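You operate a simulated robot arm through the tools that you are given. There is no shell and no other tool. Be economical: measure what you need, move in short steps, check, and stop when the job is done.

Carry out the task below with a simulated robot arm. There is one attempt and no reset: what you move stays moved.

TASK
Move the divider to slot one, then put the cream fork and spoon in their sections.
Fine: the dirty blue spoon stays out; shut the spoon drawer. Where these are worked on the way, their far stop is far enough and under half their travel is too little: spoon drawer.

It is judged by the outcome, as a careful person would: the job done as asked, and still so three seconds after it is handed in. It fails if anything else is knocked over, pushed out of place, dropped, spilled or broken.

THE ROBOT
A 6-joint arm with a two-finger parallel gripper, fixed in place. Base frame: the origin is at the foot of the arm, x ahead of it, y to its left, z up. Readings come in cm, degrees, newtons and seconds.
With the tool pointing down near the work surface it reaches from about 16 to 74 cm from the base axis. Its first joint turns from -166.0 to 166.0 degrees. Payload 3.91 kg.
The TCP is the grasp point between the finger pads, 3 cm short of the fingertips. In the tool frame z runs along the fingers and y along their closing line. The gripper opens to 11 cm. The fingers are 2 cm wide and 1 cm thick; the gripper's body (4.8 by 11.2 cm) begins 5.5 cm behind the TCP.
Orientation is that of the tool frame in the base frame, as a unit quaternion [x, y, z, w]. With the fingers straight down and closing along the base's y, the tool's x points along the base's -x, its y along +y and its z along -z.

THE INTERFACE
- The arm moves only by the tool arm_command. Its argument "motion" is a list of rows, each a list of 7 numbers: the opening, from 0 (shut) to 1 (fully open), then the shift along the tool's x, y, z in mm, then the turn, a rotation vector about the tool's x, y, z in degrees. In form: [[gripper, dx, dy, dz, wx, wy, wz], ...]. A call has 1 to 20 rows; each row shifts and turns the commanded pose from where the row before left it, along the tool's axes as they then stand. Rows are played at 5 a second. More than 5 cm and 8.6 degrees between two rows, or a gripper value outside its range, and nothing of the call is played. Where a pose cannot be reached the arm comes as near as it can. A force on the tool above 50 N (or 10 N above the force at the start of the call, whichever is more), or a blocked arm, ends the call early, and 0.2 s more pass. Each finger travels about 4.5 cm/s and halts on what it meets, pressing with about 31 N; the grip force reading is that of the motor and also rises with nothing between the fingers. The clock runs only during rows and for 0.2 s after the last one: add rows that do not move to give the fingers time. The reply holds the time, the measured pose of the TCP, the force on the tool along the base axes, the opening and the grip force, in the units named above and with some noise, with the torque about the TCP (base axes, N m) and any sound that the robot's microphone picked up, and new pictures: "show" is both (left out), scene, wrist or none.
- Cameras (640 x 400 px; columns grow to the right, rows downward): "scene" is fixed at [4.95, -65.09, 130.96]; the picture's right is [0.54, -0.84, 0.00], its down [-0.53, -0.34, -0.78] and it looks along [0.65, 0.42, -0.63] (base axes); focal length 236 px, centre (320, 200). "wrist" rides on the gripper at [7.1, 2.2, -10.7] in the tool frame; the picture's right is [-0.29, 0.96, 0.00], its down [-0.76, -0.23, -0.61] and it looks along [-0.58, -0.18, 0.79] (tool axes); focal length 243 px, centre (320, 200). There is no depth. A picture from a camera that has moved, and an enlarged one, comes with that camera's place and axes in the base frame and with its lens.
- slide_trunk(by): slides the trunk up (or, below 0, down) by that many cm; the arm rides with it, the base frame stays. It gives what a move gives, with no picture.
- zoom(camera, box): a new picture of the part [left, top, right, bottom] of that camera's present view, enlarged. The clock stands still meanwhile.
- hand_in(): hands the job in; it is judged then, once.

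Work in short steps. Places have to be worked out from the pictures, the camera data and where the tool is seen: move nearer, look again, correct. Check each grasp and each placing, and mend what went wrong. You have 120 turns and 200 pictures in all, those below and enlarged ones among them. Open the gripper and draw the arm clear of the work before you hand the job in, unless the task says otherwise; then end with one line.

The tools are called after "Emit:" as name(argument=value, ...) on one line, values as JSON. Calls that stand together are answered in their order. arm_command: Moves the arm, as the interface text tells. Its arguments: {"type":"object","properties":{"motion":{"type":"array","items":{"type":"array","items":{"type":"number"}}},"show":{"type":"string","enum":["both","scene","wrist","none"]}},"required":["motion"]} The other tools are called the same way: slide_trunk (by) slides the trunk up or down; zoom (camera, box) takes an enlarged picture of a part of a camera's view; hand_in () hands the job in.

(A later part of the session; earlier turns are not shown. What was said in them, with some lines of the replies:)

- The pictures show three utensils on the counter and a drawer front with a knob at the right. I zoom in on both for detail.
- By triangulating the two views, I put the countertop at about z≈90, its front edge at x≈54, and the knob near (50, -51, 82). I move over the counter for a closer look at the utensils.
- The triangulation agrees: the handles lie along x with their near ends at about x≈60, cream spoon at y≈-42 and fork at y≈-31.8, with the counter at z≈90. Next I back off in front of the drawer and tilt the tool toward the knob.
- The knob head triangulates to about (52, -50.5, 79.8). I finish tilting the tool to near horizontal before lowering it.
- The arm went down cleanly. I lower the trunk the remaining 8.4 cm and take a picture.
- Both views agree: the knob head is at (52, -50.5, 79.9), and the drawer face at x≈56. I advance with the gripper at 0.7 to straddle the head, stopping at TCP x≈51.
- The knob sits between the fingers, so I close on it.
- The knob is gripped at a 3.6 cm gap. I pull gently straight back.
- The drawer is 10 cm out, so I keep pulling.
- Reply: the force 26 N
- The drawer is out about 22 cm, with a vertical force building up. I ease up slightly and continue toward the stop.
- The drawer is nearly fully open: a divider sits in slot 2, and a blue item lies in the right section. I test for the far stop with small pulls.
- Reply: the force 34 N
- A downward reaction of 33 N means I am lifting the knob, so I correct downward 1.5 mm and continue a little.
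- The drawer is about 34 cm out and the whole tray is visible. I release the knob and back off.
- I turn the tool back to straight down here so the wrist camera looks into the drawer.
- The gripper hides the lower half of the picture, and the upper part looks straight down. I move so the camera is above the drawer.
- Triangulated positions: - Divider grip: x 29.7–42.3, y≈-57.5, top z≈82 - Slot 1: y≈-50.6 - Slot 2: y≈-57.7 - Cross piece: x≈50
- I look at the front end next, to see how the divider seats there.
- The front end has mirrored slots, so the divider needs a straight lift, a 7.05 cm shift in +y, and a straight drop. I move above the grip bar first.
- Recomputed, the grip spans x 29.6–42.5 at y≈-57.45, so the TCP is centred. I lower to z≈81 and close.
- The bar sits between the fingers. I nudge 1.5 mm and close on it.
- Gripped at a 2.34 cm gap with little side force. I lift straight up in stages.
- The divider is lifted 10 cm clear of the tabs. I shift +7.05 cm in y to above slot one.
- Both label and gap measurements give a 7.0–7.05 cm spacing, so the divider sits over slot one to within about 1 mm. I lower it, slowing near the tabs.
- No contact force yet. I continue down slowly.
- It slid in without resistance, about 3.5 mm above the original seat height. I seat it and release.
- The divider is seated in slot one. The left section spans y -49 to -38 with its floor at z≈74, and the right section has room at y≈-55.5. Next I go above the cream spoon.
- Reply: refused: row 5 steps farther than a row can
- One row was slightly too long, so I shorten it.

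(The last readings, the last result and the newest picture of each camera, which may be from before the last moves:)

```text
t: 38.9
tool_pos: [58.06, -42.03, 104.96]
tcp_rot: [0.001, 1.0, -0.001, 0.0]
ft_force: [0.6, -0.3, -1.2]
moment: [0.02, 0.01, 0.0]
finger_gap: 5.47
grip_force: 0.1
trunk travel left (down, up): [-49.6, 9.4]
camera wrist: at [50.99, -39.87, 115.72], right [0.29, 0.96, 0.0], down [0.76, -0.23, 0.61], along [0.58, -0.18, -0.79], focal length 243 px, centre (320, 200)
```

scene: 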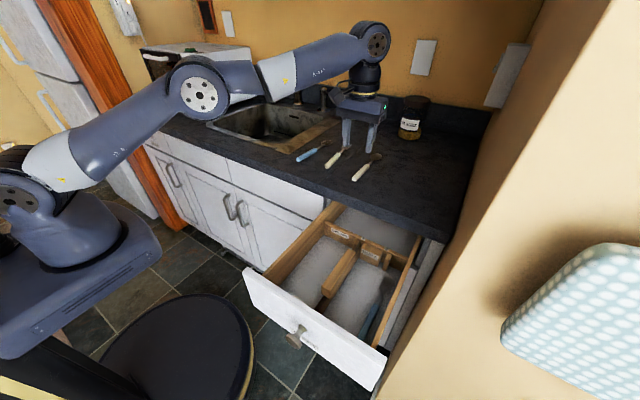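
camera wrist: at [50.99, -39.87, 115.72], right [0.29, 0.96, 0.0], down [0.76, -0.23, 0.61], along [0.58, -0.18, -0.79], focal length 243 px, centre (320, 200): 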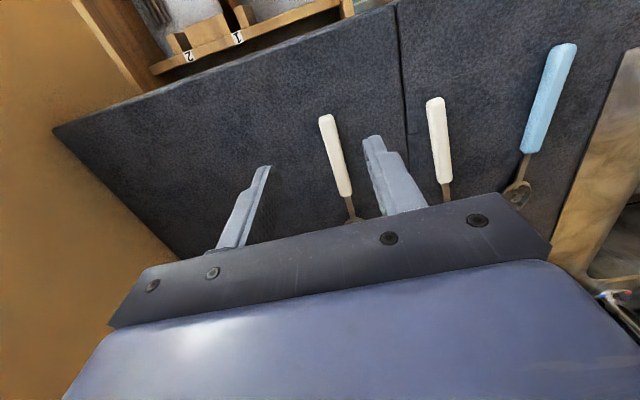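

The spoon handle lies along y≈-42.0 from x 58.9 to 68.9. I move to x≈65 and descend to about z=95 first.

Emit:
arm_command(motion=[[0.4, -35, 0, 0, 0, 0, 0], [0.4, -34, 0, 0, 0, 0, 0], [0.4, 0, 0, 40, 0, 0, 0], [0.4, 0, 0, 40, 0, 0, 0], [0.4, 0, 0, 15, 0, 0, 0], [0.4, 0, 0, 0, 0, 0, 0]])

```text
t: 40.3
tool_pos: [58.92, -41.06, 94.9]
tcp_rot: [0.0, 1.0, 0.0, 0.0]
ft_force: [-0.9, -0.2, -0.2]
moment: [0.02, -0.02, 0.0]
finger_gap: 4.4
grip_force: 0.0
out of reach, approached as far as the arm can: row 1, 2
trunk travel left (down, up): [-49.6, 9.4]
camera wrist: at [51.86, -38.84, 105.68], right [0.29, 0.96, 0.0], down [0.76, -0.23, 0.61], along [0.58, -0.18, -0.79], focal length 243 px, centre (320, 200)
```

scene: 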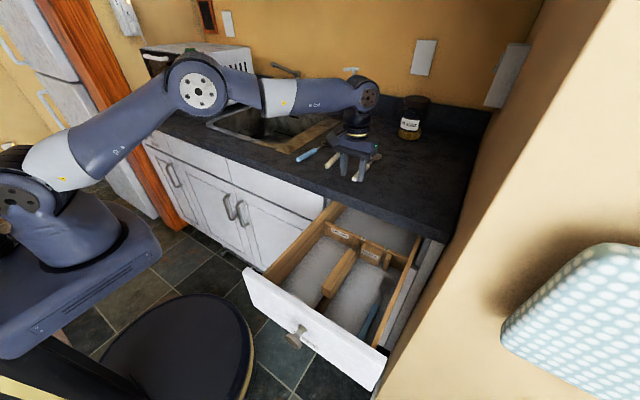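
wrist: 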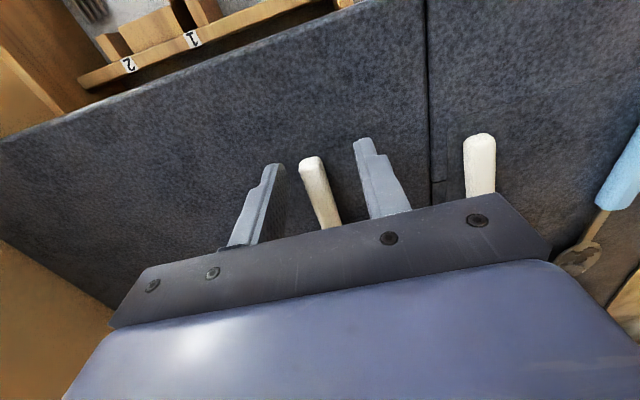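

Row 1 and 2 fell short of reach at that height, though lower wrist positions should reach farther. I raise the trunk by 9 cm and try forward again, staying above the spoon.

Emit:
slide_trunk(by=9)

Emit:
arm_command(motion=[[0.4, 0, -9, 30, 0, 0, 0], [0.4, 0, 0, 30, 0, 0, 0], [0.4, 0, 0, 30, 0, 0, 0], [0.4, -20, 0, 0, 0, 0, 0], [0.4, -20, 0, 0, 0, 0, 0], [0.4, -20, 0, 0, 0, 0, 0], [0.4, 0, 0, 0, 0, 0, 0]], show="scene")

```text
t: 41.6
tool_pos: [58.87, -41.09, 103.91]
tcp_rot: [0.0, 1.0, 0.001, 0.0]
ft_force: [0.1, 0.4, -0.2]
moment: [0.01, 0.01, -0.01]
finger_gap: 4.39
grip_force: 0.0
trunk travel left (down, up): [-58.6, 0.4]
```

```text
t: 43.2
tool_pos: [62.93, -40.53, 94.78]
tcp_rot: [0.0, 1.0, -0.001, 0.0]
ft_force: [0.3, -0.5, 0.1]
moment: [0.02, 0.0, 0.04]
finger_gap: 4.4
grip_force: 0.1
out of reach, approached as far as the arm can: row 5, 6
trunk travel left (down, up): [-58.6, 0.4]
```

scene: 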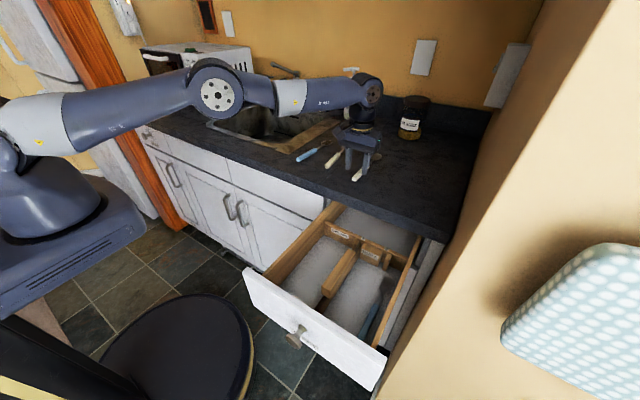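

With the trunk up I reach x≈63. A 10° forward tilt should give the last couple of centimetres, so I tilt, correct y, and move to x≈64.

Emit:
arm_command(motion=[[0.4, 0, -7, 0, 0, -5, 0], [0.4, 0, -7, 0, 0, -5, 0], [0.4, -11, 0, 2, 0, 0, 0], [0.4, 0, 0, 0, 0, 0, 0]])

```text
t: 44.2
tool_pos: [64.11, -41.96, 94.83]
tcp_rot: [0.0, 0.996, 0.0, 0.087]
ft_force: [0.7, -0.4, -0.6]
moment: [-0.02, 0.0, 0.0]
finger_gap: 4.41
grip_force: 0.1
trunk travel left (down, up): [-58.6, 0.4]
camera wrist: at [55.18, -39.7, 104.23], right [0.29, 0.96, 0.05], down [0.64, -0.23, 0.73], along [0.71, -0.18, -0.68], focal length 243 px, centre (320, 200)
```

scene: 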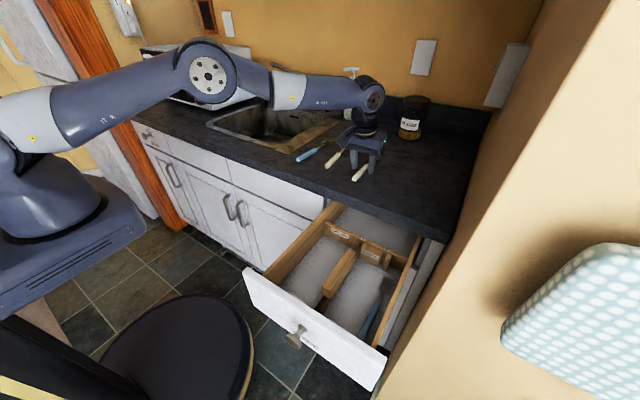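
wrist: 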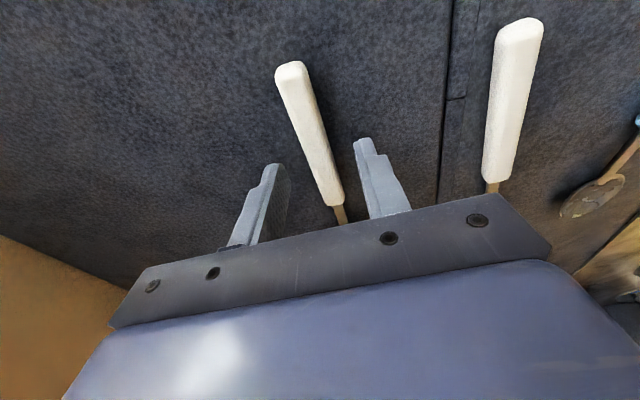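

The handle is between the fingers. I descend 14 mm straight down to z≈93.4, watching the force.

Emit:
arm_command(motion=[[0.4, 1.2, 0, 6.9, 0, 0, 0], [0.4, 1.2, 0, 6.9, 0, 0, 0], [0.4, 0, 0, 0, 0, 0, 0]], show="none")

Emit:
zoom(camera="scene", box=[310, 110, 438, 190])

```text
t: 45.0
tool_pos: [63.87, -41.9, 94.2]
tcp_rot: [0.001, 0.996, -0.003, 0.091]
ft_force: [-0.2, -1.3, 32.8]
moment: [0.72, 0.13, 0.06]
finger_gap: 4.36
grip_force: 0.0
trunk travel left (down, up): [-58.6, 0.4]
```

```text
5.00 times, centred on (374, 150) of scene
camera zoom: at [4.95, -65.09, 130.96], right [0.54, -0.84, 0.0], down [-0.53, -0.34, -0.78], along [0.65, 0.42, -0.63], focal length 1182 px, centre (50, 450)
```

zoom: 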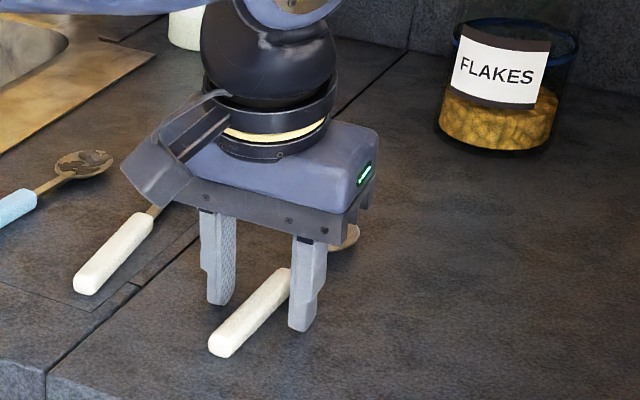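

The tips touched the counter at 94.2, so it lies at about z≈91. I raise to about 94.5 and close on the handle.

Emit:
arm_command(motion=[[0.4, -1.8, 0, -10.5, 0, 0, 0], [0.4, 0, 0, 0, 0, 0, 0], [0, 0, 0, 0, 0, 0, 0], [0, 0, 0, 0, 0, 0, 0], [0, 0, 0, 0, 0, 0, 0], [0, 0, 0, 0, 0, 0, 0], [0, 0, 0, 0, 0, 0, 0]], show="wrist")

```text
t: 46.6
tool_pos: [64.11, -41.84, 94.64]
tcp_rot: [0.001, 0.996, 0.0, 0.088]
ft_force: [-0.4, -0.3, -0.5]
moment: [0.03, 0.0, 0.01]
finger_gap: 1.48
grip_force: 30.6
trunk travel left (down, up): [-58.6, 0.4]
camera wrist: at [55.17, -39.64, 103.97], right [0.29, 0.96, 0.05], down [0.64, -0.23, 0.73], along [0.71, -0.18, -0.68], focal length 243 px, centre (320, 200)
```

wrist: 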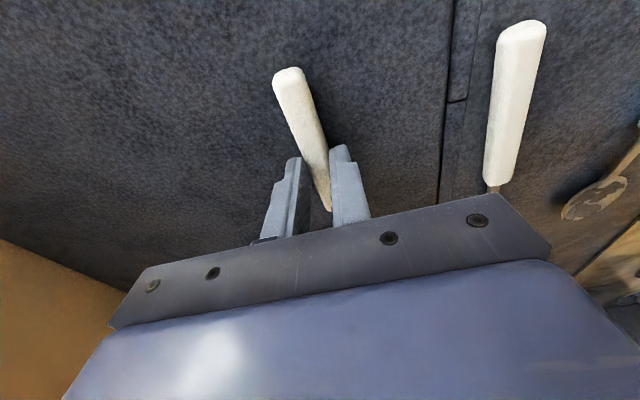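

Gripped (1.48 cm gap). I lift 8 cm and carry the spoon back over the left section.

Emit:
arm_command(motion=[[0, -3.5, 0, -20, 0, 0, 0], [0, -5, 0, -30, 0, 0, 0], [0, -5, 0, -30, 0, 0, 0], [0, 44.3, -3, -7.8, 0, 0, 0], [0, 44.3, -3, -7.8, 0, 0, 0], [0, 44.3, -3, -7.8, 0, 0, 0], [0, 44.3, -3, -7.8, 0, 0, 0], [0, 44.3, -2, -7.8, 0, 0, 0], [0, 44.3, -2, -7.8, 0, 0, 0], [0, 44.3, -2, -7.8, 0, 0, 0], [0, 0, 0, 0, 0, 0, 0]])

```text
t: 49.0
tool_pos: [32.57, -43.72, 102.67]
tcp_rot: [0.0, 0.996, 0.001, 0.087]
ft_force: [1.0, 0.6, -0.7]
moment: [0.02, 0.01, -0.02]
finger_gap: 1.49
grip_force: 31.2
trunk travel left (down, up): [-58.6, 0.4]
camera wrist: at [23.56, -41.44, 112.1], right [0.29, 0.96, 0.05], down [0.64, -0.23, 0.73], along [0.71, -0.18, -0.68], focal length 243 px, centre (320, 200)
```

scene: 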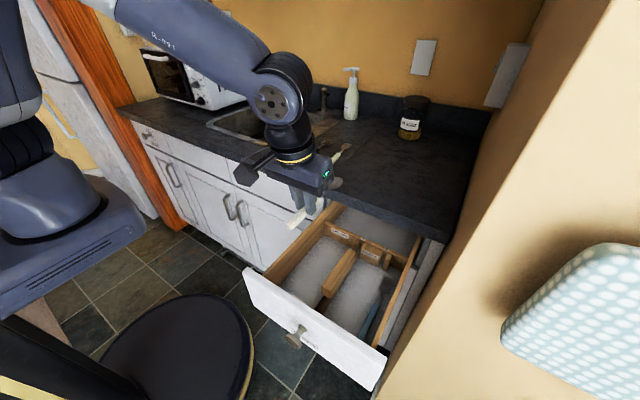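
wrist: 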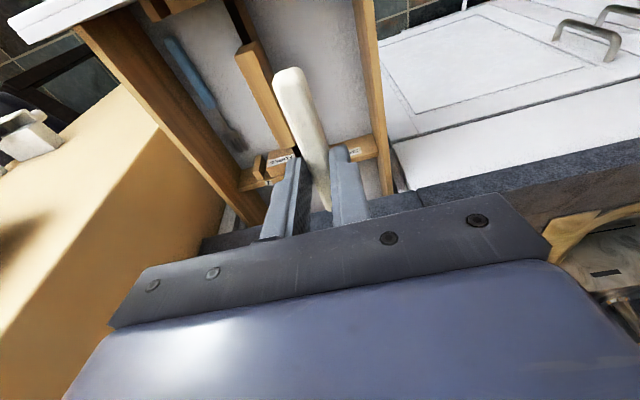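

The spoon is held level above the left section. I lower it to about z≈80 and check clearances.

Emit:
arm_command(motion=[[0, 7.8, 0, 44.3, 0, 0, 0], [0, 7.8, 0, 44.3, 0, 0, 0], [0, 7.8, 0, 44.3, 0, 0, 0], [0, 6, 0, 34, 0, 0, 0], [0, 5, 0, 28, 0, 0, 0], [0, 4, 0, 24, 0, 0, 0], [0, 0, 0, 0, 0, 0, 0]], show="wrist")

Emit:
zoom(camera="scene", box=[240, 180, 440, 305])

```text
t: 50.6
tool_pos: [32.66, -43.92, 80.34]
tcp_rot: [0.0, 0.996, 0.0, 0.087]
ft_force: [0.2, 0.1, -0.9]
moment: [0.03, 0.07, 0.01]
finger_gap: 1.51
grip_force: 31.1
trunk travel left (down, up): [-58.6, 0.4]
camera wrist: at [23.7, -41.69, 89.7], right [0.29, 0.96, 0.05], down [0.64, -0.23, 0.73], along [0.71, -0.18, -0.68], focal length 243 px, centre (320, 200)
```

wrist: 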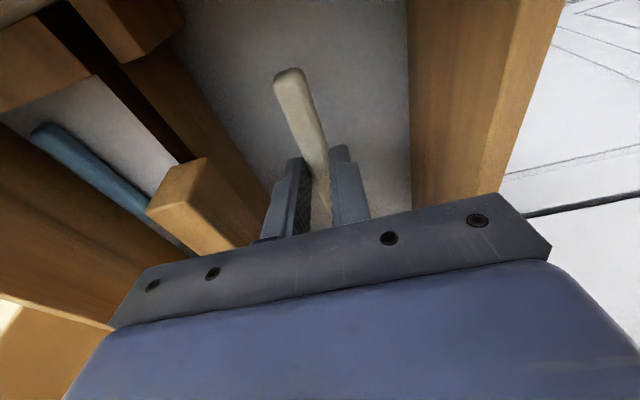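

```text
3.20 times, centred on (340, 242) of scene
camera zoom: at [4.95, -65.09, 130.96], right [0.54, -0.84, 0.0], down [-0.53, -0.34, -0.78], along [0.65, 0.42, -0.63], focal length 756 px, centre (256, 64)
```

zoom: 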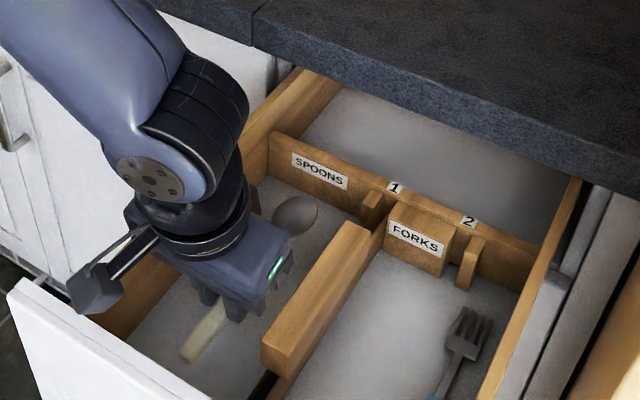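

The spoon fits well in the section with clear sides. I lower it slowly to the floor.

Emit:
arm_command(motion=[[0, 1, 2, 8, 0, 0, 0], [0, 1, 0, 7, 0, 0, 0], [0, 0.8, 0, 5, 0, 0, 0], [0, 0, 0, 0, 0, 0, 0]], show="wrist")

Emit:
zoom(camera="scene", box=[240, 180, 440, 305])

```text
t: 51.6
tool_pos: [32.69, -43.66, 78.37]
tcp_rot: [0.0, 0.996, 0.0, 0.088]
ft_force: [0.5, 0.4, 0.5]
moment: [0.03, 0.0, -0.02]
finger_gap: 1.5
grip_force: 30.9
trunk travel left (down, up): [-58.6, 0.4]
camera wrist: at [23.79, -41.44, 87.77], right [0.29, 0.96, 0.05], down [0.64, -0.23, 0.73], along [0.71, -0.18, -0.68], focal length 243 px, centre (320, 200)
```

wrist: 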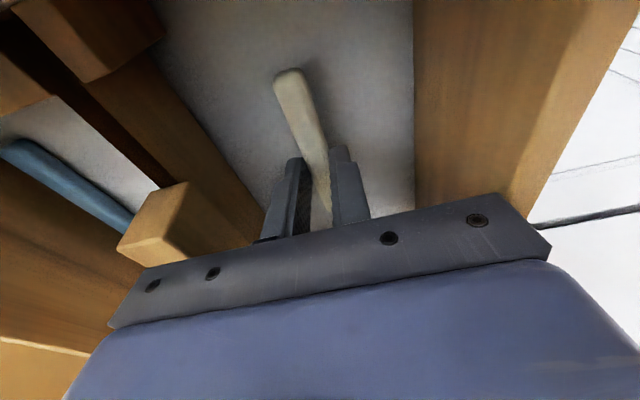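

```text
3.20 times, centred on (340, 242) of scene
camera zoom: at [4.95, -65.09, 130.96], right [0.54, -0.84, 0.0], down [-0.53, -0.34, -0.78], along [0.65, 0.42, -0.63], focal length 756 px, centre (256, 64)
```

zoom: 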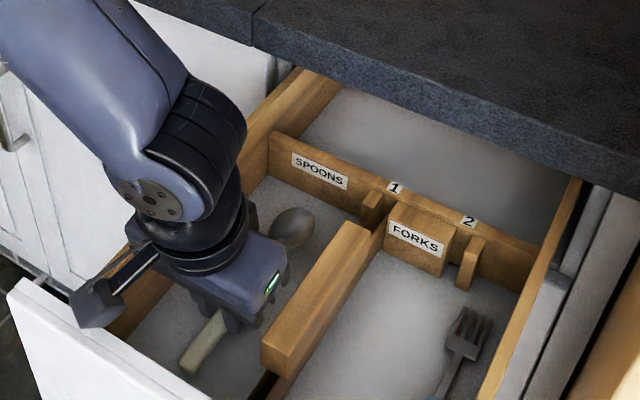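

No contact yet, and the gripper body is above the divider bar. I lower another 6 mm in small steps.

Emit:
arm_command(motion=[[0, 0.5, 0, 3, 0, 0, 0], [0, 0.5, 0, 3, 0, 0, 0], [0, 0, 0, 0, 0, 0, 0]], show="none")

```text
t: 52.4
tool_pos: [32.79, -43.63, 78.08]
tcp_rot: [0.0, 0.996, -0.001, 0.089]
ft_force: [1.6, -0.6, 15.5]
moment: [0.27, 1.7, -0.04]
finger_gap: 1.5
grip_force: 30.8
trunk travel left (down, up): [-58.6, 0.4]
```

The moment shows the contact is about 11 cm behind the TCP: the wrist camera is touching the drawer's front edge. I back up 4 mm and release there, since the spoon is only millimetres above the floor.

Emit:
arm_command(motion=[[0, -0.9, 0, -5, 0, 0, 0], [0, 0, 0, 0, 0, 0, 0], [0.12, 0, 0, 0, 0, 0, 0], [0.3, 0, 0, 0, 0, 0, 0], [0.3, 0, 0, 0, 0, 0, 0], [0.3, 0, 0, 0, 0, 0, 0], [0.3, 0, 0, 0, 0, 0, 0]], show="wrist")

Emit:
zoom(camera="scene", box=[240, 180, 440, 305])

```text
t: 54.0
tool_pos: [32.69, -43.58, 78.37]
tcp_rot: [0.0, 0.996, 0.0, 0.087]
ft_force: [0.2, -0.5, 0.4]
moment: [-0.02, 0.0, 0.03]
finger_gap: 3.31
grip_force: 0.0
trunk travel left (down, up): [-58.6, 0.4]
camera wrist: at [23.76, -41.38, 87.73], right [0.29, 0.96, 0.05], down [0.64, -0.23, 0.73], along [0.71, -0.18, -0.68], focal length 243 px, centre (320, 200)
```

wrist: 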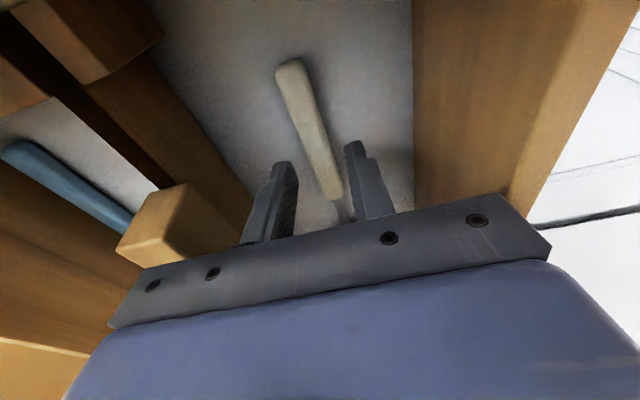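

```text
3.20 times, centred on (340, 242) of scene
camera zoom: at [4.95, -65.09, 130.96], right [0.54, -0.84, 0.0], down [-0.53, -0.34, -0.78], along [0.65, 0.42, -0.63], focal length 756 px, centre (256, 64)
```

zoom: 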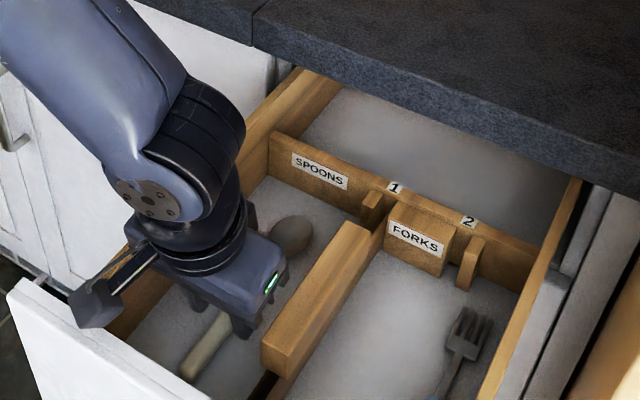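

The spoon lies in its section. I rise straight up and move over the cream fork.

Emit:
arm_command(motion=[[0.3, -7.8, 0, -44.3, 0, 0, 0], [0.3, -7.8, 0, -44.3, 0, 0, 0], [0.3, -7.8, 0, -44.3, 0, 0, 0], [0.3, -7.8, 0, -44.3, 0, 0, 0], [0.3, -7.8, 0, -44.3, 0, 0, 0], [0.3, -7.8, 0, -44.3, 0, 0, 0], [0.4, -43, 20, 7.6, 0, 0, 0], [0.4, -43, 20, 7.6, 0, 0, 0], [0.4, -43, 20, 7.6, 0, 0, 0], [0.4, -43, 20, 7.6, 0, 0, 0], [0.4, -43, 20, 7.6, 0, 0, 0], [0.4, -43, 18, 7.6, 0, 0, 0], [0.4, 0, 0, 0, 0, 0, 0]])

Emit:
zoom(camera="scene", box=[240, 180, 440, 305])

```text
t: 56.8
tool_pos: [59.05, -31.73, 105.38]
tcp_rot: [0.0, 0.996, 0.0, 0.087]
ft_force: [0.0, -0.4, 0.5]
moment: [0.0, -0.01, 0.03]
finger_gap: 4.38
grip_force: 0.0
trunk travel left (down, up): [-58.6, 0.4]
camera wrist: at [50.12, -29.57, 114.81], right [0.29, 0.96, 0.05], down [0.64, -0.23, 0.73], along [0.71, -0.18, -0.68], focal length 243 px, centre (320, 200)
```

scene: 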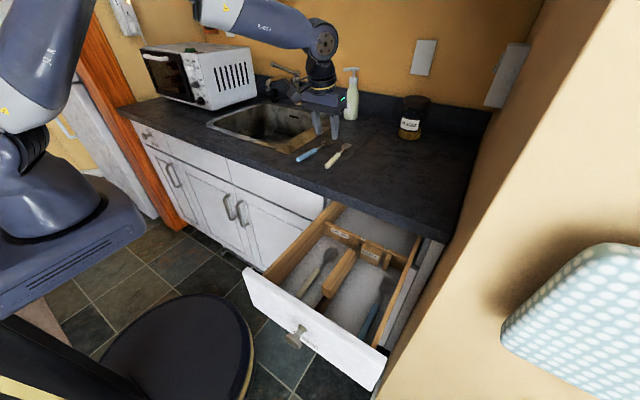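
wrist: 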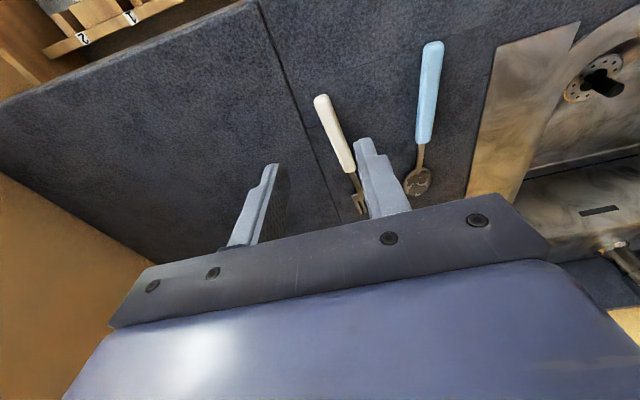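

```text
3.20 times, centred on (340, 242) of scene
camera zoom: at [4.95, -65.09, 130.96], right [0.54, -0.84, 0.0], down [-0.53, -0.34, -0.78], along [0.65, 0.42, -0.63], focal length 756 px, centre (256, 64)
```

zoom: 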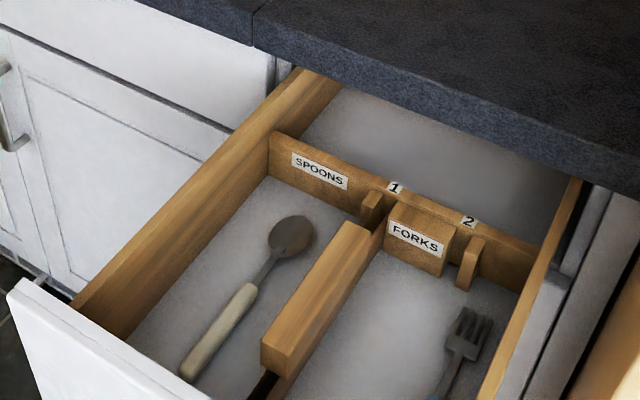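

The spoon is nicely placed. The fork handle runs from (60.0, -31.4) to (69.9, -30.6), yawed about 5°, so I move over its middle, yaw to match and descend to z≈96.

Emit:
arm_command(motion=[[0.4, -30, 3.5, 5.3, 0, 0, 0], [0.4, -30, 3.5, 5.3, 0, 0, -5], [0.4, 6, 0, 35, 0, 0, 0], [0.4, 6, 0, 35, 0, 0, 0], [0.4, 3.5, 0, 22, 0, 0, 0], [0.4, 0, 0, 0, 0, 0, 0]], show="wrist")

Emit:
zoom(camera="scene", box=[290, 100, 418, 180])

```text
t: 58.2
tool_pos: [65.18, -31.15, 95.87]
tcp_rot: [-0.044, 0.995, -0.004, 0.088]
ft_force: [-0.4, -0.1, 0.4]
moment: [0.01, 0.01, 0.0]
finger_gap: 4.41
grip_force: 0.1
trunk travel left (down, up): [-58.6, 0.4]
camera wrist: at [56.13, -29.51, 105.15], right [0.2, 0.98, 0.04], down [0.66, -0.16, 0.73], along [0.72, -0.12, -0.68], focal length 243 px, centre (320, 200)
```

wrist: 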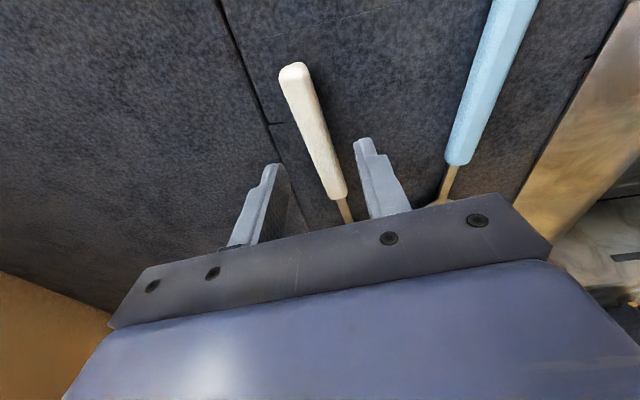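

```text
5.00 times, centred on (354, 140) of scene
camera zoom: at [4.95, -65.09, 130.96], right [0.54, -0.84, 0.0], down [-0.53, -0.34, -0.78], along [0.65, 0.42, -0.63], focal length 1182 px, centre (150, 500)
```

zoom: 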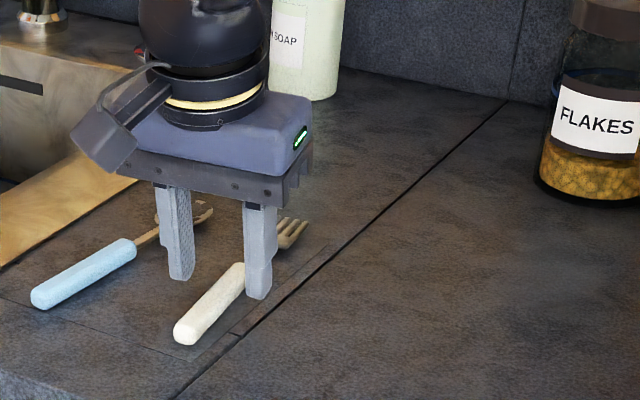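

The alignment matches the earlier spoon grasp. I lower to z≈94.7 and close.

Emit:
arm_command(motion=[[0.4, 2, 0, 11.5, 0, 0, 0], [0.4, 0, 0, 0, 0, 0, 0], [0, 0, 0, 0, 0, 0, 0], [0, 0, 0, 0, 0, 0, 0], [0, 0, 0, 0, 0, 0, 0], [0, 0, 0, 0, 0, 0, 0], [0, 0, 0, 0, 0, 0, 0]], show="wrist")

```text
t: 59.8
tool_pos: [65.19, -31.18, 94.76]
tcp_rot: [-0.043, 0.995, -0.005, 0.088]
ft_force: [0.0, 0.4, 0.2]
moment: [-0.01, 0.0, -0.02]
finger_gap: 1.51
grip_force: 30.9
trunk travel left (down, up): [-58.6, 0.4]
camera wrist: at [56.1, -29.57, 104.06], right [0.2, 0.98, 0.04], down [0.66, -0.16, 0.73], along [0.72, -0.13, -0.68], focal length 243 px, centre (320, 200)
```

wrist: 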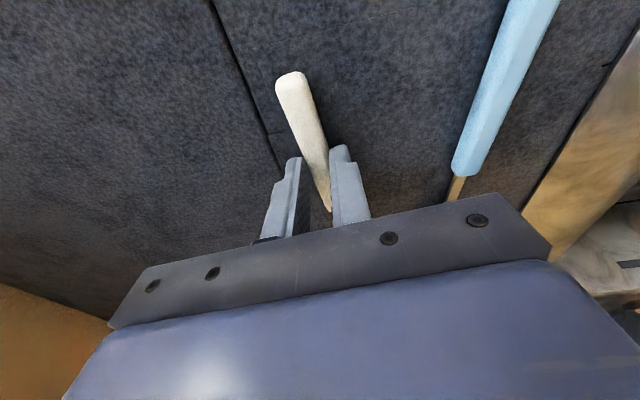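

The fork is gripped (1.51 cm). I lift it, undo the yaw and carry it over the right section, aiming for TCP (31, -55.3).

Emit:
arm_command(motion=[[0, -3.5, 0, -20, 0, 0, 0], [0, -5, 0, -30, 0, 0, 0], [0, -5, 0, -30, 0, 0, 0], [0, 0, 0, 0, 0, 0, 5], [0, 33.7, -24.1, -5.9, 0, 0, 0], [0, 33.7, -24.1, -5.9, 0, 0, 0], [0, 33.7, -24.1, -5.9, 0, 0, 0], [0, 33.7, -24.1, -5.9, 0, 0, 0], [0, 33.7, -24.1, -5.9, 0, 0, 0], [0, 33.7, -24.1, -5.9, 0, 0, 0], [0, 33.7, -24.1, -5.9, 0, 0, 0], [0, 33.7, -24.1, -5.9, 0, 0, 0], [0, 33.7, -24.1, -5.9, 0, 0, 0], [0, 33.7, -24.1, -5.9, 0, 0, 0], [0, 0, 0, 0, 0, 0, 0]])

```text
t: 63.0
tool_pos: [30.84, -55.29, 102.95]
tcp_rot: [0.0, 0.996, 0.0, 0.087]
ft_force: [0.1, -0.5, -0.8]
moment: [0.02, 0.02, 0.0]
finger_gap: 1.48
grip_force: 31.2
trunk travel left (down, up): [-58.6, 0.4]
camera wrist: at [21.91, -52.99, 112.39], right [0.29, 0.96, 0.05], down [0.64, -0.23, 0.73], along [0.71, -0.18, -0.68], focal length 243 px, centre (320, 200)
```

scene: 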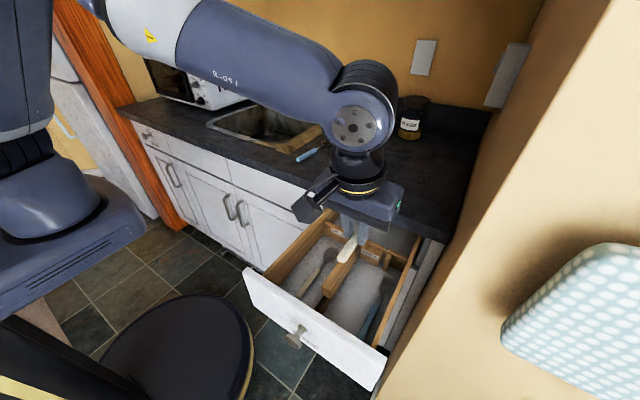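
wrist: 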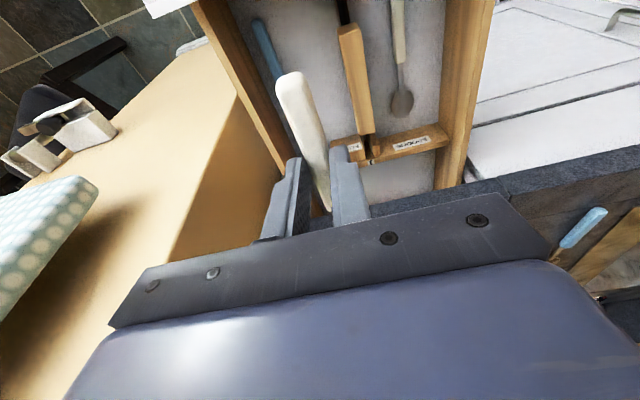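

The fork is held over the right section. I lower it to about z=80.5 and look.

Emit:
arm_command(motion=[[0, 7.8, 0, 44.3, 0, 0, 0], [0, 7.8, 0, 44.3, 0, 0, 0], [0, 7.8, 0, 44.3, 0, 0, 0], [0, 6, 0, 34, 0, 0, 0], [0, 5, 0, 28, 0, 0, 0], [0, 4, 0, 24, 0, 0, 0], [0, 0, 0, 0, 0, 0, 0]], show="wrist")

Emit:
zoom(camera="scene", box=[260, 190, 440, 303])

```text
t: 64.6
tool_pos: [30.77, -55.09, 80.9]
tcp_rot: [0.0, 0.996, 0.0, 0.087]
ft_force: [0.2, 0.3, -1.0]
moment: [-0.03, 0.03, -0.01]
finger_gap: 1.48
grip_force: 31.2
trunk travel left (down, up): [-58.6, 0.4]
camera wrist: at [21.84, -52.89, 90.19], right [0.29, 0.96, 0.05], down [0.64, -0.23, 0.73], along [0.71, -0.18, -0.68], focal length 243 px, centre (320, 200)
```

wrist: 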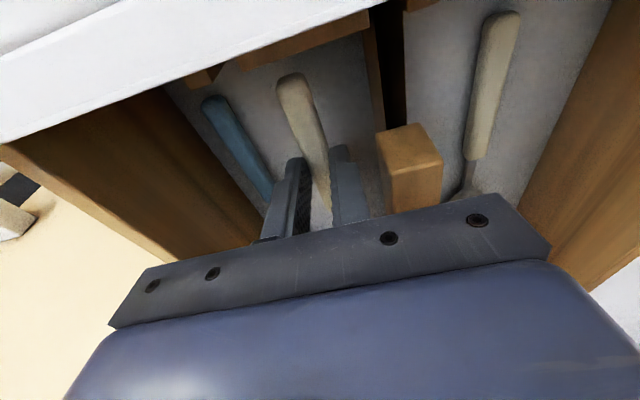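

```text
3.54 times, centred on (350, 246) of scene
camera zoom: at [4.95, -65.09, 130.96], right [0.54, -0.84, 0.0], down [-0.53, -0.34, -0.78], along [0.65, 0.42, -0.63], focal length 837 px, centre (214, 35)
```

zoom: 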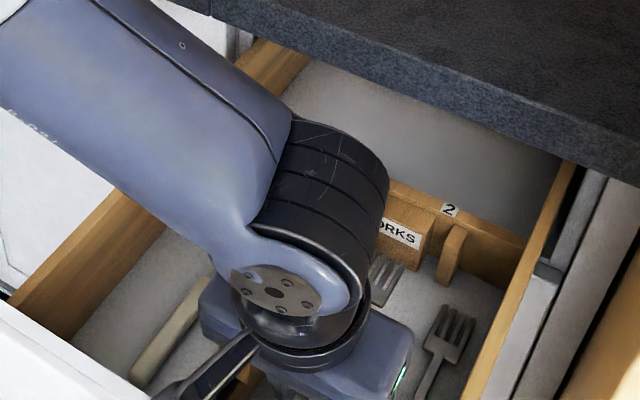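

The fork fits lengthwise between the front block (x≈24.7) and the FORKS block (x≈45.7) with about half a centimetre at each end. I centre it by 1.5 mm and lower to z≈78.4.

Emit:
arm_command(motion=[[0, 3.2, -1.5, 9.5, 0, 0, 0], [0, 1.5, 0, 8, 0, 0, 0], [0, 1.2, 0, 7, 0, 0, 0], [0, 0, 0, 0, 0, 0, 0]], show="wrist")

Emit:
zoom(camera="scene", box=[340, 230, 420, 280])

```text
t: 65.6
tool_pos: [30.66, -55.31, 78.24]
tcp_rot: [0.001, 0.996, -0.001, 0.087]
ft_force: [0.1, -0.6, -0.2]
moment: [-0.03, 0.0, -0.04]
finger_gap: 1.51
grip_force: 30.7
trunk travel left (down, up): [-58.6, 0.4]
camera wrist: at [21.74, -53.05, 87.61], right [0.29, 0.96, 0.05], down [0.64, -0.23, 0.73], along [0.71, -0.18, -0.68], focal length 243 px, centre (320, 200)
```

wrist: 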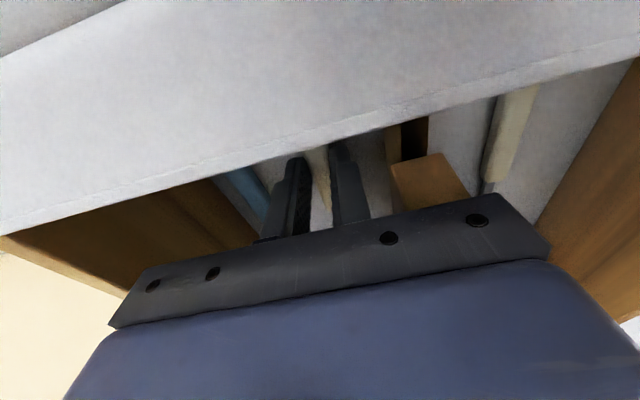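

```text
8.00 times, centred on (380, 255) of scene
camera zoom: at [4.95, -65.09, 130.96], right [0.54, -0.84, 0.0], down [-0.53, -0.34, -0.78], along [0.65, 0.42, -0.63], focal length 1891 px, centre (-160, -240)
```

zoom: 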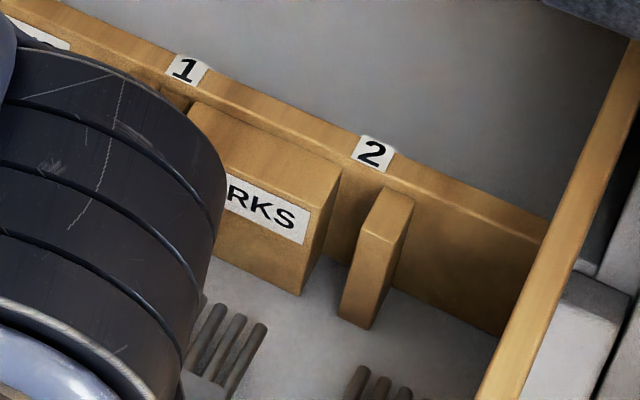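

The tines are clear of the FORKS block and no force shows. I release with a small opening.

Emit:
arm_command(motion=[[0.15, 0, 0, 0, 0, 0, 0], [0.24, 0, 0, 0, 0, 0, 0], [0.24, 0, 0, 0, 0, 0, 0], [0.24, 0, 0, 0, 0, 0, 0], [0.24, -3.5, 0, -20, 0, 0, 0], [0.24, -6, 0, -35, 0, 0, 0], [0.24, -7.8, 0, -44.3, 0, 0, 0], [0.24, -7.8, 0, -44.3, 0, 0, 0], [0.24, -7.8, 0, -44.3, 0, 0, 0], [0.24, -7.8, 0, -44.3, 0, 0, 0], [0.24, 0, 0, 0, 0, 0, 0]])

```text
t: 68.0
tool_pos: [30.61, -55.52, 101.82]
tcp_rot: [0.001, 0.996, 0.0, 0.087]
ft_force: [-0.7, 0.7, 0.0]
moment: [-0.03, 0.02, -0.03]
finger_gap: 2.63
grip_force: 0.1
trunk travel left (down, up): [-58.6, 0.4]
camera wrist: at [21.66, -53.25, 111.24], right [0.29, 0.96, 0.05], down [0.64, -0.23, 0.73], along [0.71, -0.18, -0.68], focal length 243 px, centre (320, 200)
```

scene: 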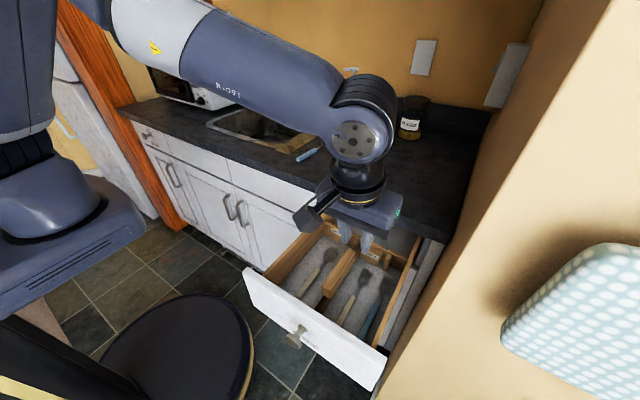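
wrist: 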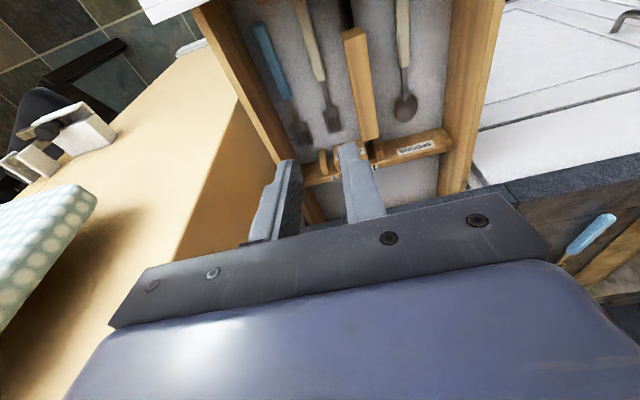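

Everything lies in place:
- The spoon is in SPOONS.
- The cream fork is in FORKS beside the blue fork.
- The dirty blue spoon is still on the counter.

To shut the drawer, I back off to x≈10 and turn the tool horizontal.

Emit:
arm_command(motion=[[0.7, -7, 10, -40, 0, 0, 0], [0.7, -7, 10, -40, 0, 0, 0], [0.7, 40.4, 10, -7.1, 0, 0, 0], [0.7, 40.4, 10, -7.1, 0, 0, 0], [0.7, 40.4, 10, -7.1, 0, 0, 0], [0.7, 40.4, 0, -7.1, 0, 0, 0], [0.7, 40.4, 0, -7.1, 0, 0, 0], [0.7, 0, 0, 0, 0, -7.8, 0], [0.7, 0, 0, 0, 0, -7.8, 0], [0.7, 0, 0, 0, 0, -7.8, 0], [0.7, 0, 0, 0, 0, -7.8, 0], [0.7, 0, 0, 0, 0, -7.8, 0], [0.7, 0, 0, 0, 0, -7.8, 0], [0.7, 0, 0, 0, 0, -7.8, 0], [0.7, 0, 0, 0, 0, -7.8, 0], [0.7, 0, 0, 0, 0, -7.8, 0], [0.7, 0, 0, 0, 0, -7.8, 0], [0.7, 0, 0, 0, 0, 0, 0]], show="scene")

Emit:
zoom(camera="scene", box=[240, 190, 440, 315])

```text
t: 71.8
tool_pos: [10.03, -50.4, 109.86]
tcp_rot: [0.0, 0.719, 0.0, 0.695]
ft_force: [0.1, 0.8, -0.2]
moment: [0.0, 0.0, 0.01]
finger_gap: 7.73
grip_force: 0.1
trunk travel left (down, up): [-58.6, 0.4]
```

scene: 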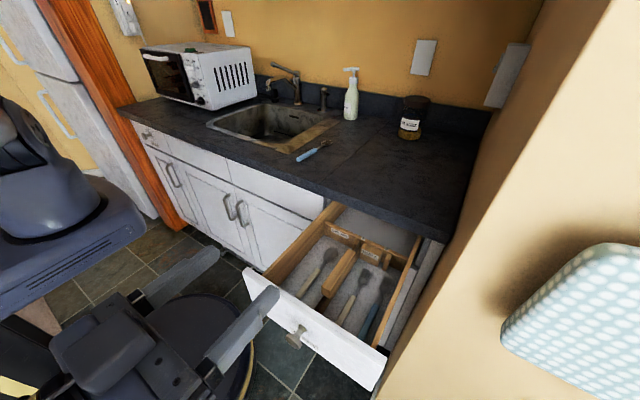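

```text
3.20 times, centred on (340, 252) of scene
camera zoom: at [4.95, -65.09, 130.96], right [0.54, -0.84, 0.0], down [-0.53, -0.34, -0.78], along [0.65, 0.42, -0.63], focal length 756 px, centre (256, 32)
```

zoom: 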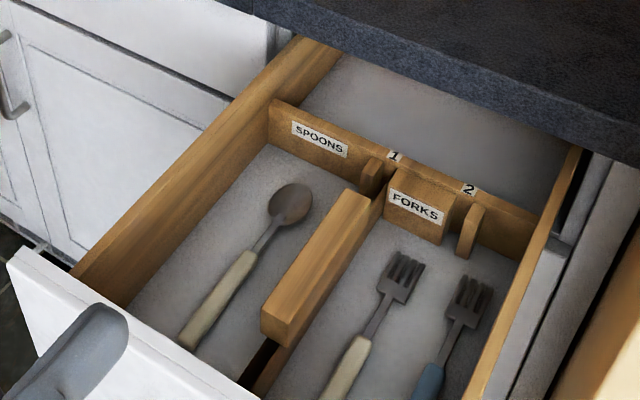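

The contents look right. I lower the trunk 30 cm to knob height.

Emit:
slide_trunk(by=-29.9)

Emit:
arm_command(motion=[[0.7, -1, 0, 30, 0, 0, 0], [0.7, -1, 0, 37, 0, 0, 0], [0.7, 0, 0, 0, 0, 0, 0]])

```text
t: 74.8
tool_pos: [10.09, -50.33, 79.94]
tcp_rot: [0.0, 0.719, 0.0, 0.695]
ft_force: [0.3, -0.1, 0.7]
moment: [0.0, -0.03, -0.02]
finger_gap: 7.73
grip_force: 0.0
trunk travel left (down, up): [-28.7, 30.3]
```

```text
t: 75.6
tool_pos: [16.86, -50.43, 79.88]
tcp_rot: [0.0, 0.719, 0.0, 0.695]
ft_force: [0.0, 0.3, -0.1]
moment: [-0.03, -0.04, 0.01]
finger_gap: 7.71
grip_force: 0.0
trunk travel left (down, up): [-28.7, 30.3]
camera wrist: at [5.93, -48.13, 73.22], right [0.01, 0.96, 0.29], down [-0.58, -0.23, 0.78], along [0.81, -0.18, 0.55], focal length 243 px, centre (320, 200)
```

scene: 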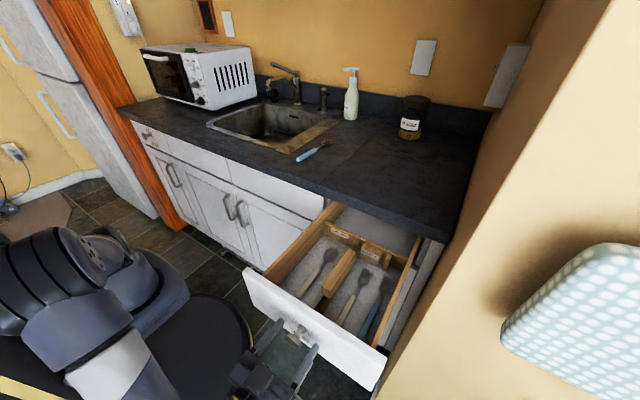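
wrist: 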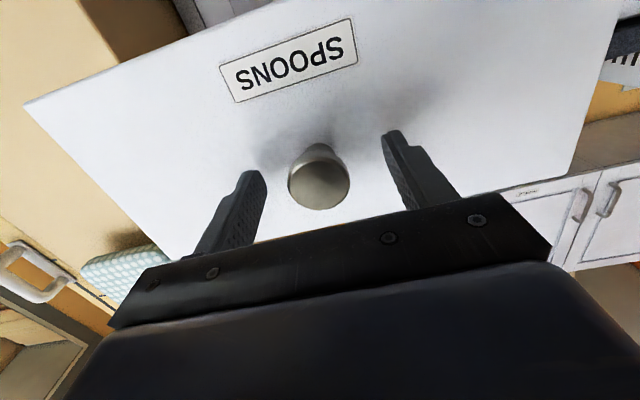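

The knob is between the fingers again. I grip it and push in smoothly at a moderate speed.

Emit:
arm_command(motion=[[0, 0, 0, 0, 0, 0, 0], [0, 0, 0, 0, 0, 0, 0], [0, 0, 0, 0, 0, 0, 0], [0, 0, 0, 0, 0, 0, 0], [0, 0, 0, 0, 0, 0, 0], [0, -0.2, 0, 5, 0, 0, 0], [0, -0.4, 0, 10, 0, 0, 0], [0, -0.5, 0, 15, 0, 0, 0], [0, -0.5, 0, 15, 0, 0, 0], [0, -0.5, 0, 15, 0, 0, 0], [0, -0.5, 0, 15, 0, 0, 0], [0, -0.5, 0, 15, 0, 0, 0], [0, -0.5, 0, 15, 0, 0, 0], [0, -0.5, 0, 10, 0, 0, 0], [0, -0.2, 0, 5, 0, 0, 0], [0, 0, 0, 0, 0, 0, 0]], show="scene")

```text
t: 79.0
tool_pos: [28.78, -50.42, 79.83]
tcp_rot: [0.001, 0.718, -0.001, 0.696]
ft_force: [-0.8, -30.6, 11.6]
moment: [0.05, 0.38, 0.19]
finger_gap: 3.63
grip_force: 45.0
trunk travel left (down, up): [-28.7, 30.3]
```

scene: 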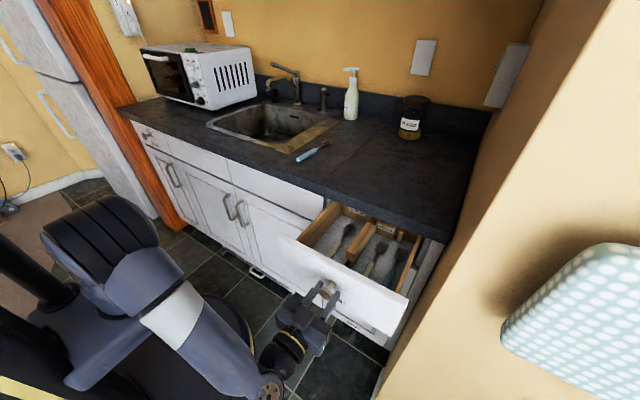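

The drawer moves, though with some side load, so I relieve it with a 1 mm y shift and continue.

Emit:
arm_command(motion=[[0, -0.3, -1, 5, 0, 0, 0], [0, -0.7, 0, 12, 0, 0, 0], [0, -0.6, 0, 16, 0, 0, 0], [0, -0.6, 0, 16, 0, 0, 0], [0, -0.6, 0, 16, 0, 0, 0], [0, -0.6, 0, 16, 0, 0, 0], [0, -0.6, 0, 16, 0, 0, 0], [0, -0.6, 0, 16, 0, 0, 0], [0, -0.6, 0, 16, 0, 0, 0], [0, -0.6, 0, 16, 0, 0, 0], [0, -0.6, 0, 16, 0, 0, 0], [0, -0.6, 0, 15, 0, 0, 0], [0, -0.4, 0, 10, 0, 0, 0], [0, -0.2, 0, 5, 0, 0, 0], [0, 0, 0, 0, 0, 0, 0]], show="scene")

```text
t: 82.2
tool_pos: [48.14, -50.54, 79.98]
tcp_rot: [0.001, 0.72, 0.001, 0.694]
ft_force: [-2.3, -11.5, -10.9]
moment: [0.09, -0.12, -0.39]
finger_gap: 3.58
grip_force: 44.7
trunk travel left (down, up): [-28.7, 30.3]
```

scene: 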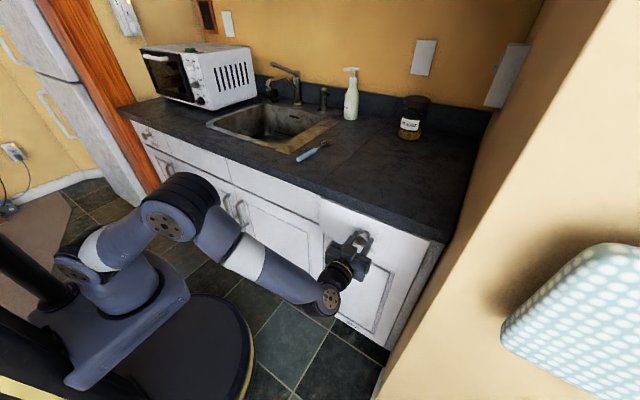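

About 3 cm remain. I push on gently until the stop, near TCP x≈51.

Emit:
arm_command(motion=[[0, -0.2, 0, 8, 0, 0, 0], [0, -0.2, 0, 8, 0, 0, 0], [0, -0.2, 0, 7, 0, 0, 0], [0, -0.1, 0, 4, 0, 0, 0], [0, -0.1, 0, 3, 0, 0, 0], [0, 0, 0, 2, 0, 0, 0], [0, 0, 0, 0, 0, 0, 0]], show="scene")

```text
t: 83.8
tool_pos: [51.09, -50.5, 79.95]
tcp_rot: [0.001, 0.719, 0.0, 0.695]
ft_force: [-18.2, -5.1, -9.3]
moment: [-0.42, 0.13, 0.23]
finger_gap: 3.57
grip_force: 45.3
trunk travel left (down, up): [-28.7, 30.3]
```

scene: 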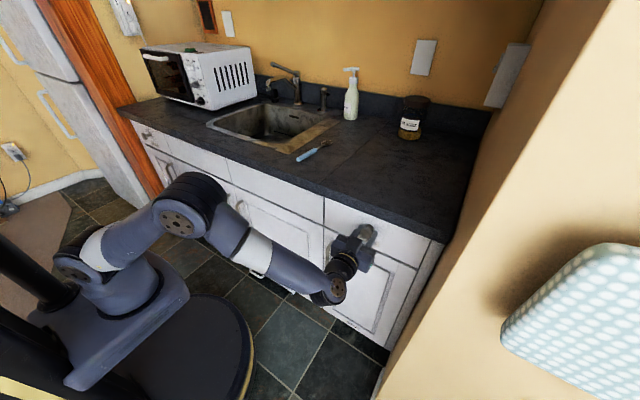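

The reaction of -18 N at x=51.1 shows the drawer is at its closed stop. I release the knob and withdraw.

Emit:
arm_command(motion=[[0.7, 0, 0, 0, 0, 0, 0], [0.7, 0, 0, 0, 0, 0, 0], [0.7, 0, 0, 0, 0, 0, 0], [0.7, 0, 0, 0, 0, 0, 0], [0.7, 0.5, 0, -20, 0, 0, 0], [0.7, 1, 0, -40, 0, 0, 0], [0.7, 1, 0, -45, 0, 0, 0], [0.7, 1, 0, -45, 0, 0, 0], [0.7, 1, 0, -45, 0, 0, 0], [0.7, 0, 0, 0, 0, 0, 0]])

Emit:
zoom(camera="scene", box=[280, 120, 456, 230])

Emit:
zoom(camera="scene", box=[310, 190, 454, 280])

```text
t: 86.0
tool_pos: [31.87, -50.45, 80.19]
tcp_rot: [-0.001, 0.719, 0.001, 0.695]
ft_force: [0.2, 0.8, 0.6]
moment: [-0.01, -0.03, -0.03]
finger_gap: 7.7
grip_force: 0.0
trunk travel left (down, up): [-28.7, 30.3]
camera wrist: at [20.8, -48.3, 73.55], right [0.01, 0.96, 0.29], down [-0.58, -0.23, 0.78], along [0.81, -0.18, 0.55], focal length 243 px, centre (320, 200)
```

scene: 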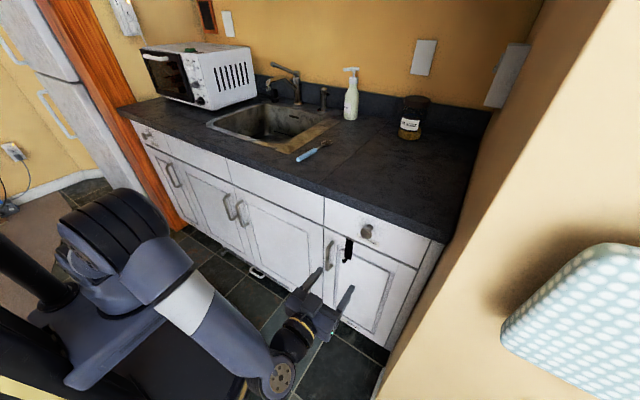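
wrist: 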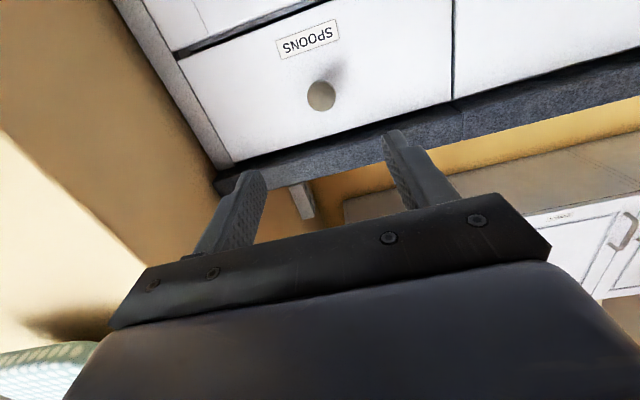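

```text
3.64 times, centred on (368, 175) of scene
camera zoom: at [4.95, -65.09, 130.96], right [0.54, -0.84, 0.0], down [-0.53, -0.34, -0.78], along [0.65, 0.42, -0.63], focal length 860 px, centre (146, 291)
```

zoom: 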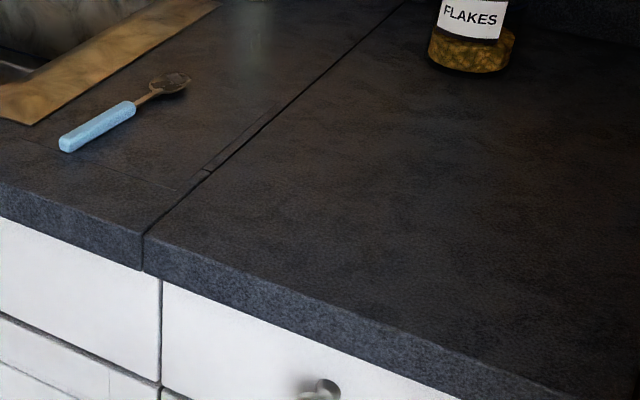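

```text
4.44 times, centred on (382, 235) of scene
camera zoom: at [4.95, -65.09, 130.96], right [0.54, -0.84, 0.0], down [-0.53, -0.34, -0.78], along [0.65, 0.42, -0.63], focal length 1051 px, centre (44, 44)
```

zoom: 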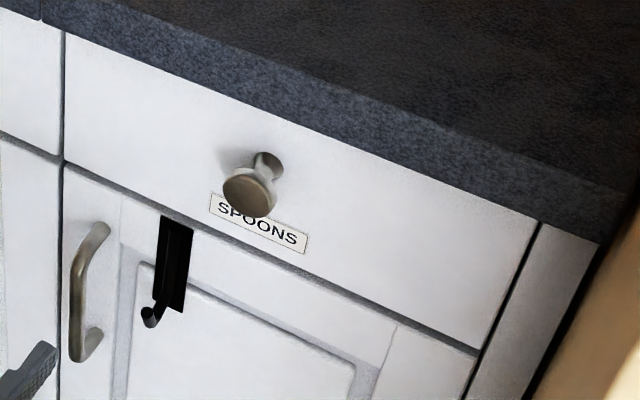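

The drawer is fully shut, exactly as in the first picture, and the blue spoon is untouched on the counter. The gripper is open and clear, so I hand the job in.

Emit:
hand_in()

```text
The job is handed in.
```

The divider is in slot one, the cream spoon and fork are in their sections, the dirty blue spoon is still out on the counter, and the spoon drawer is shut.
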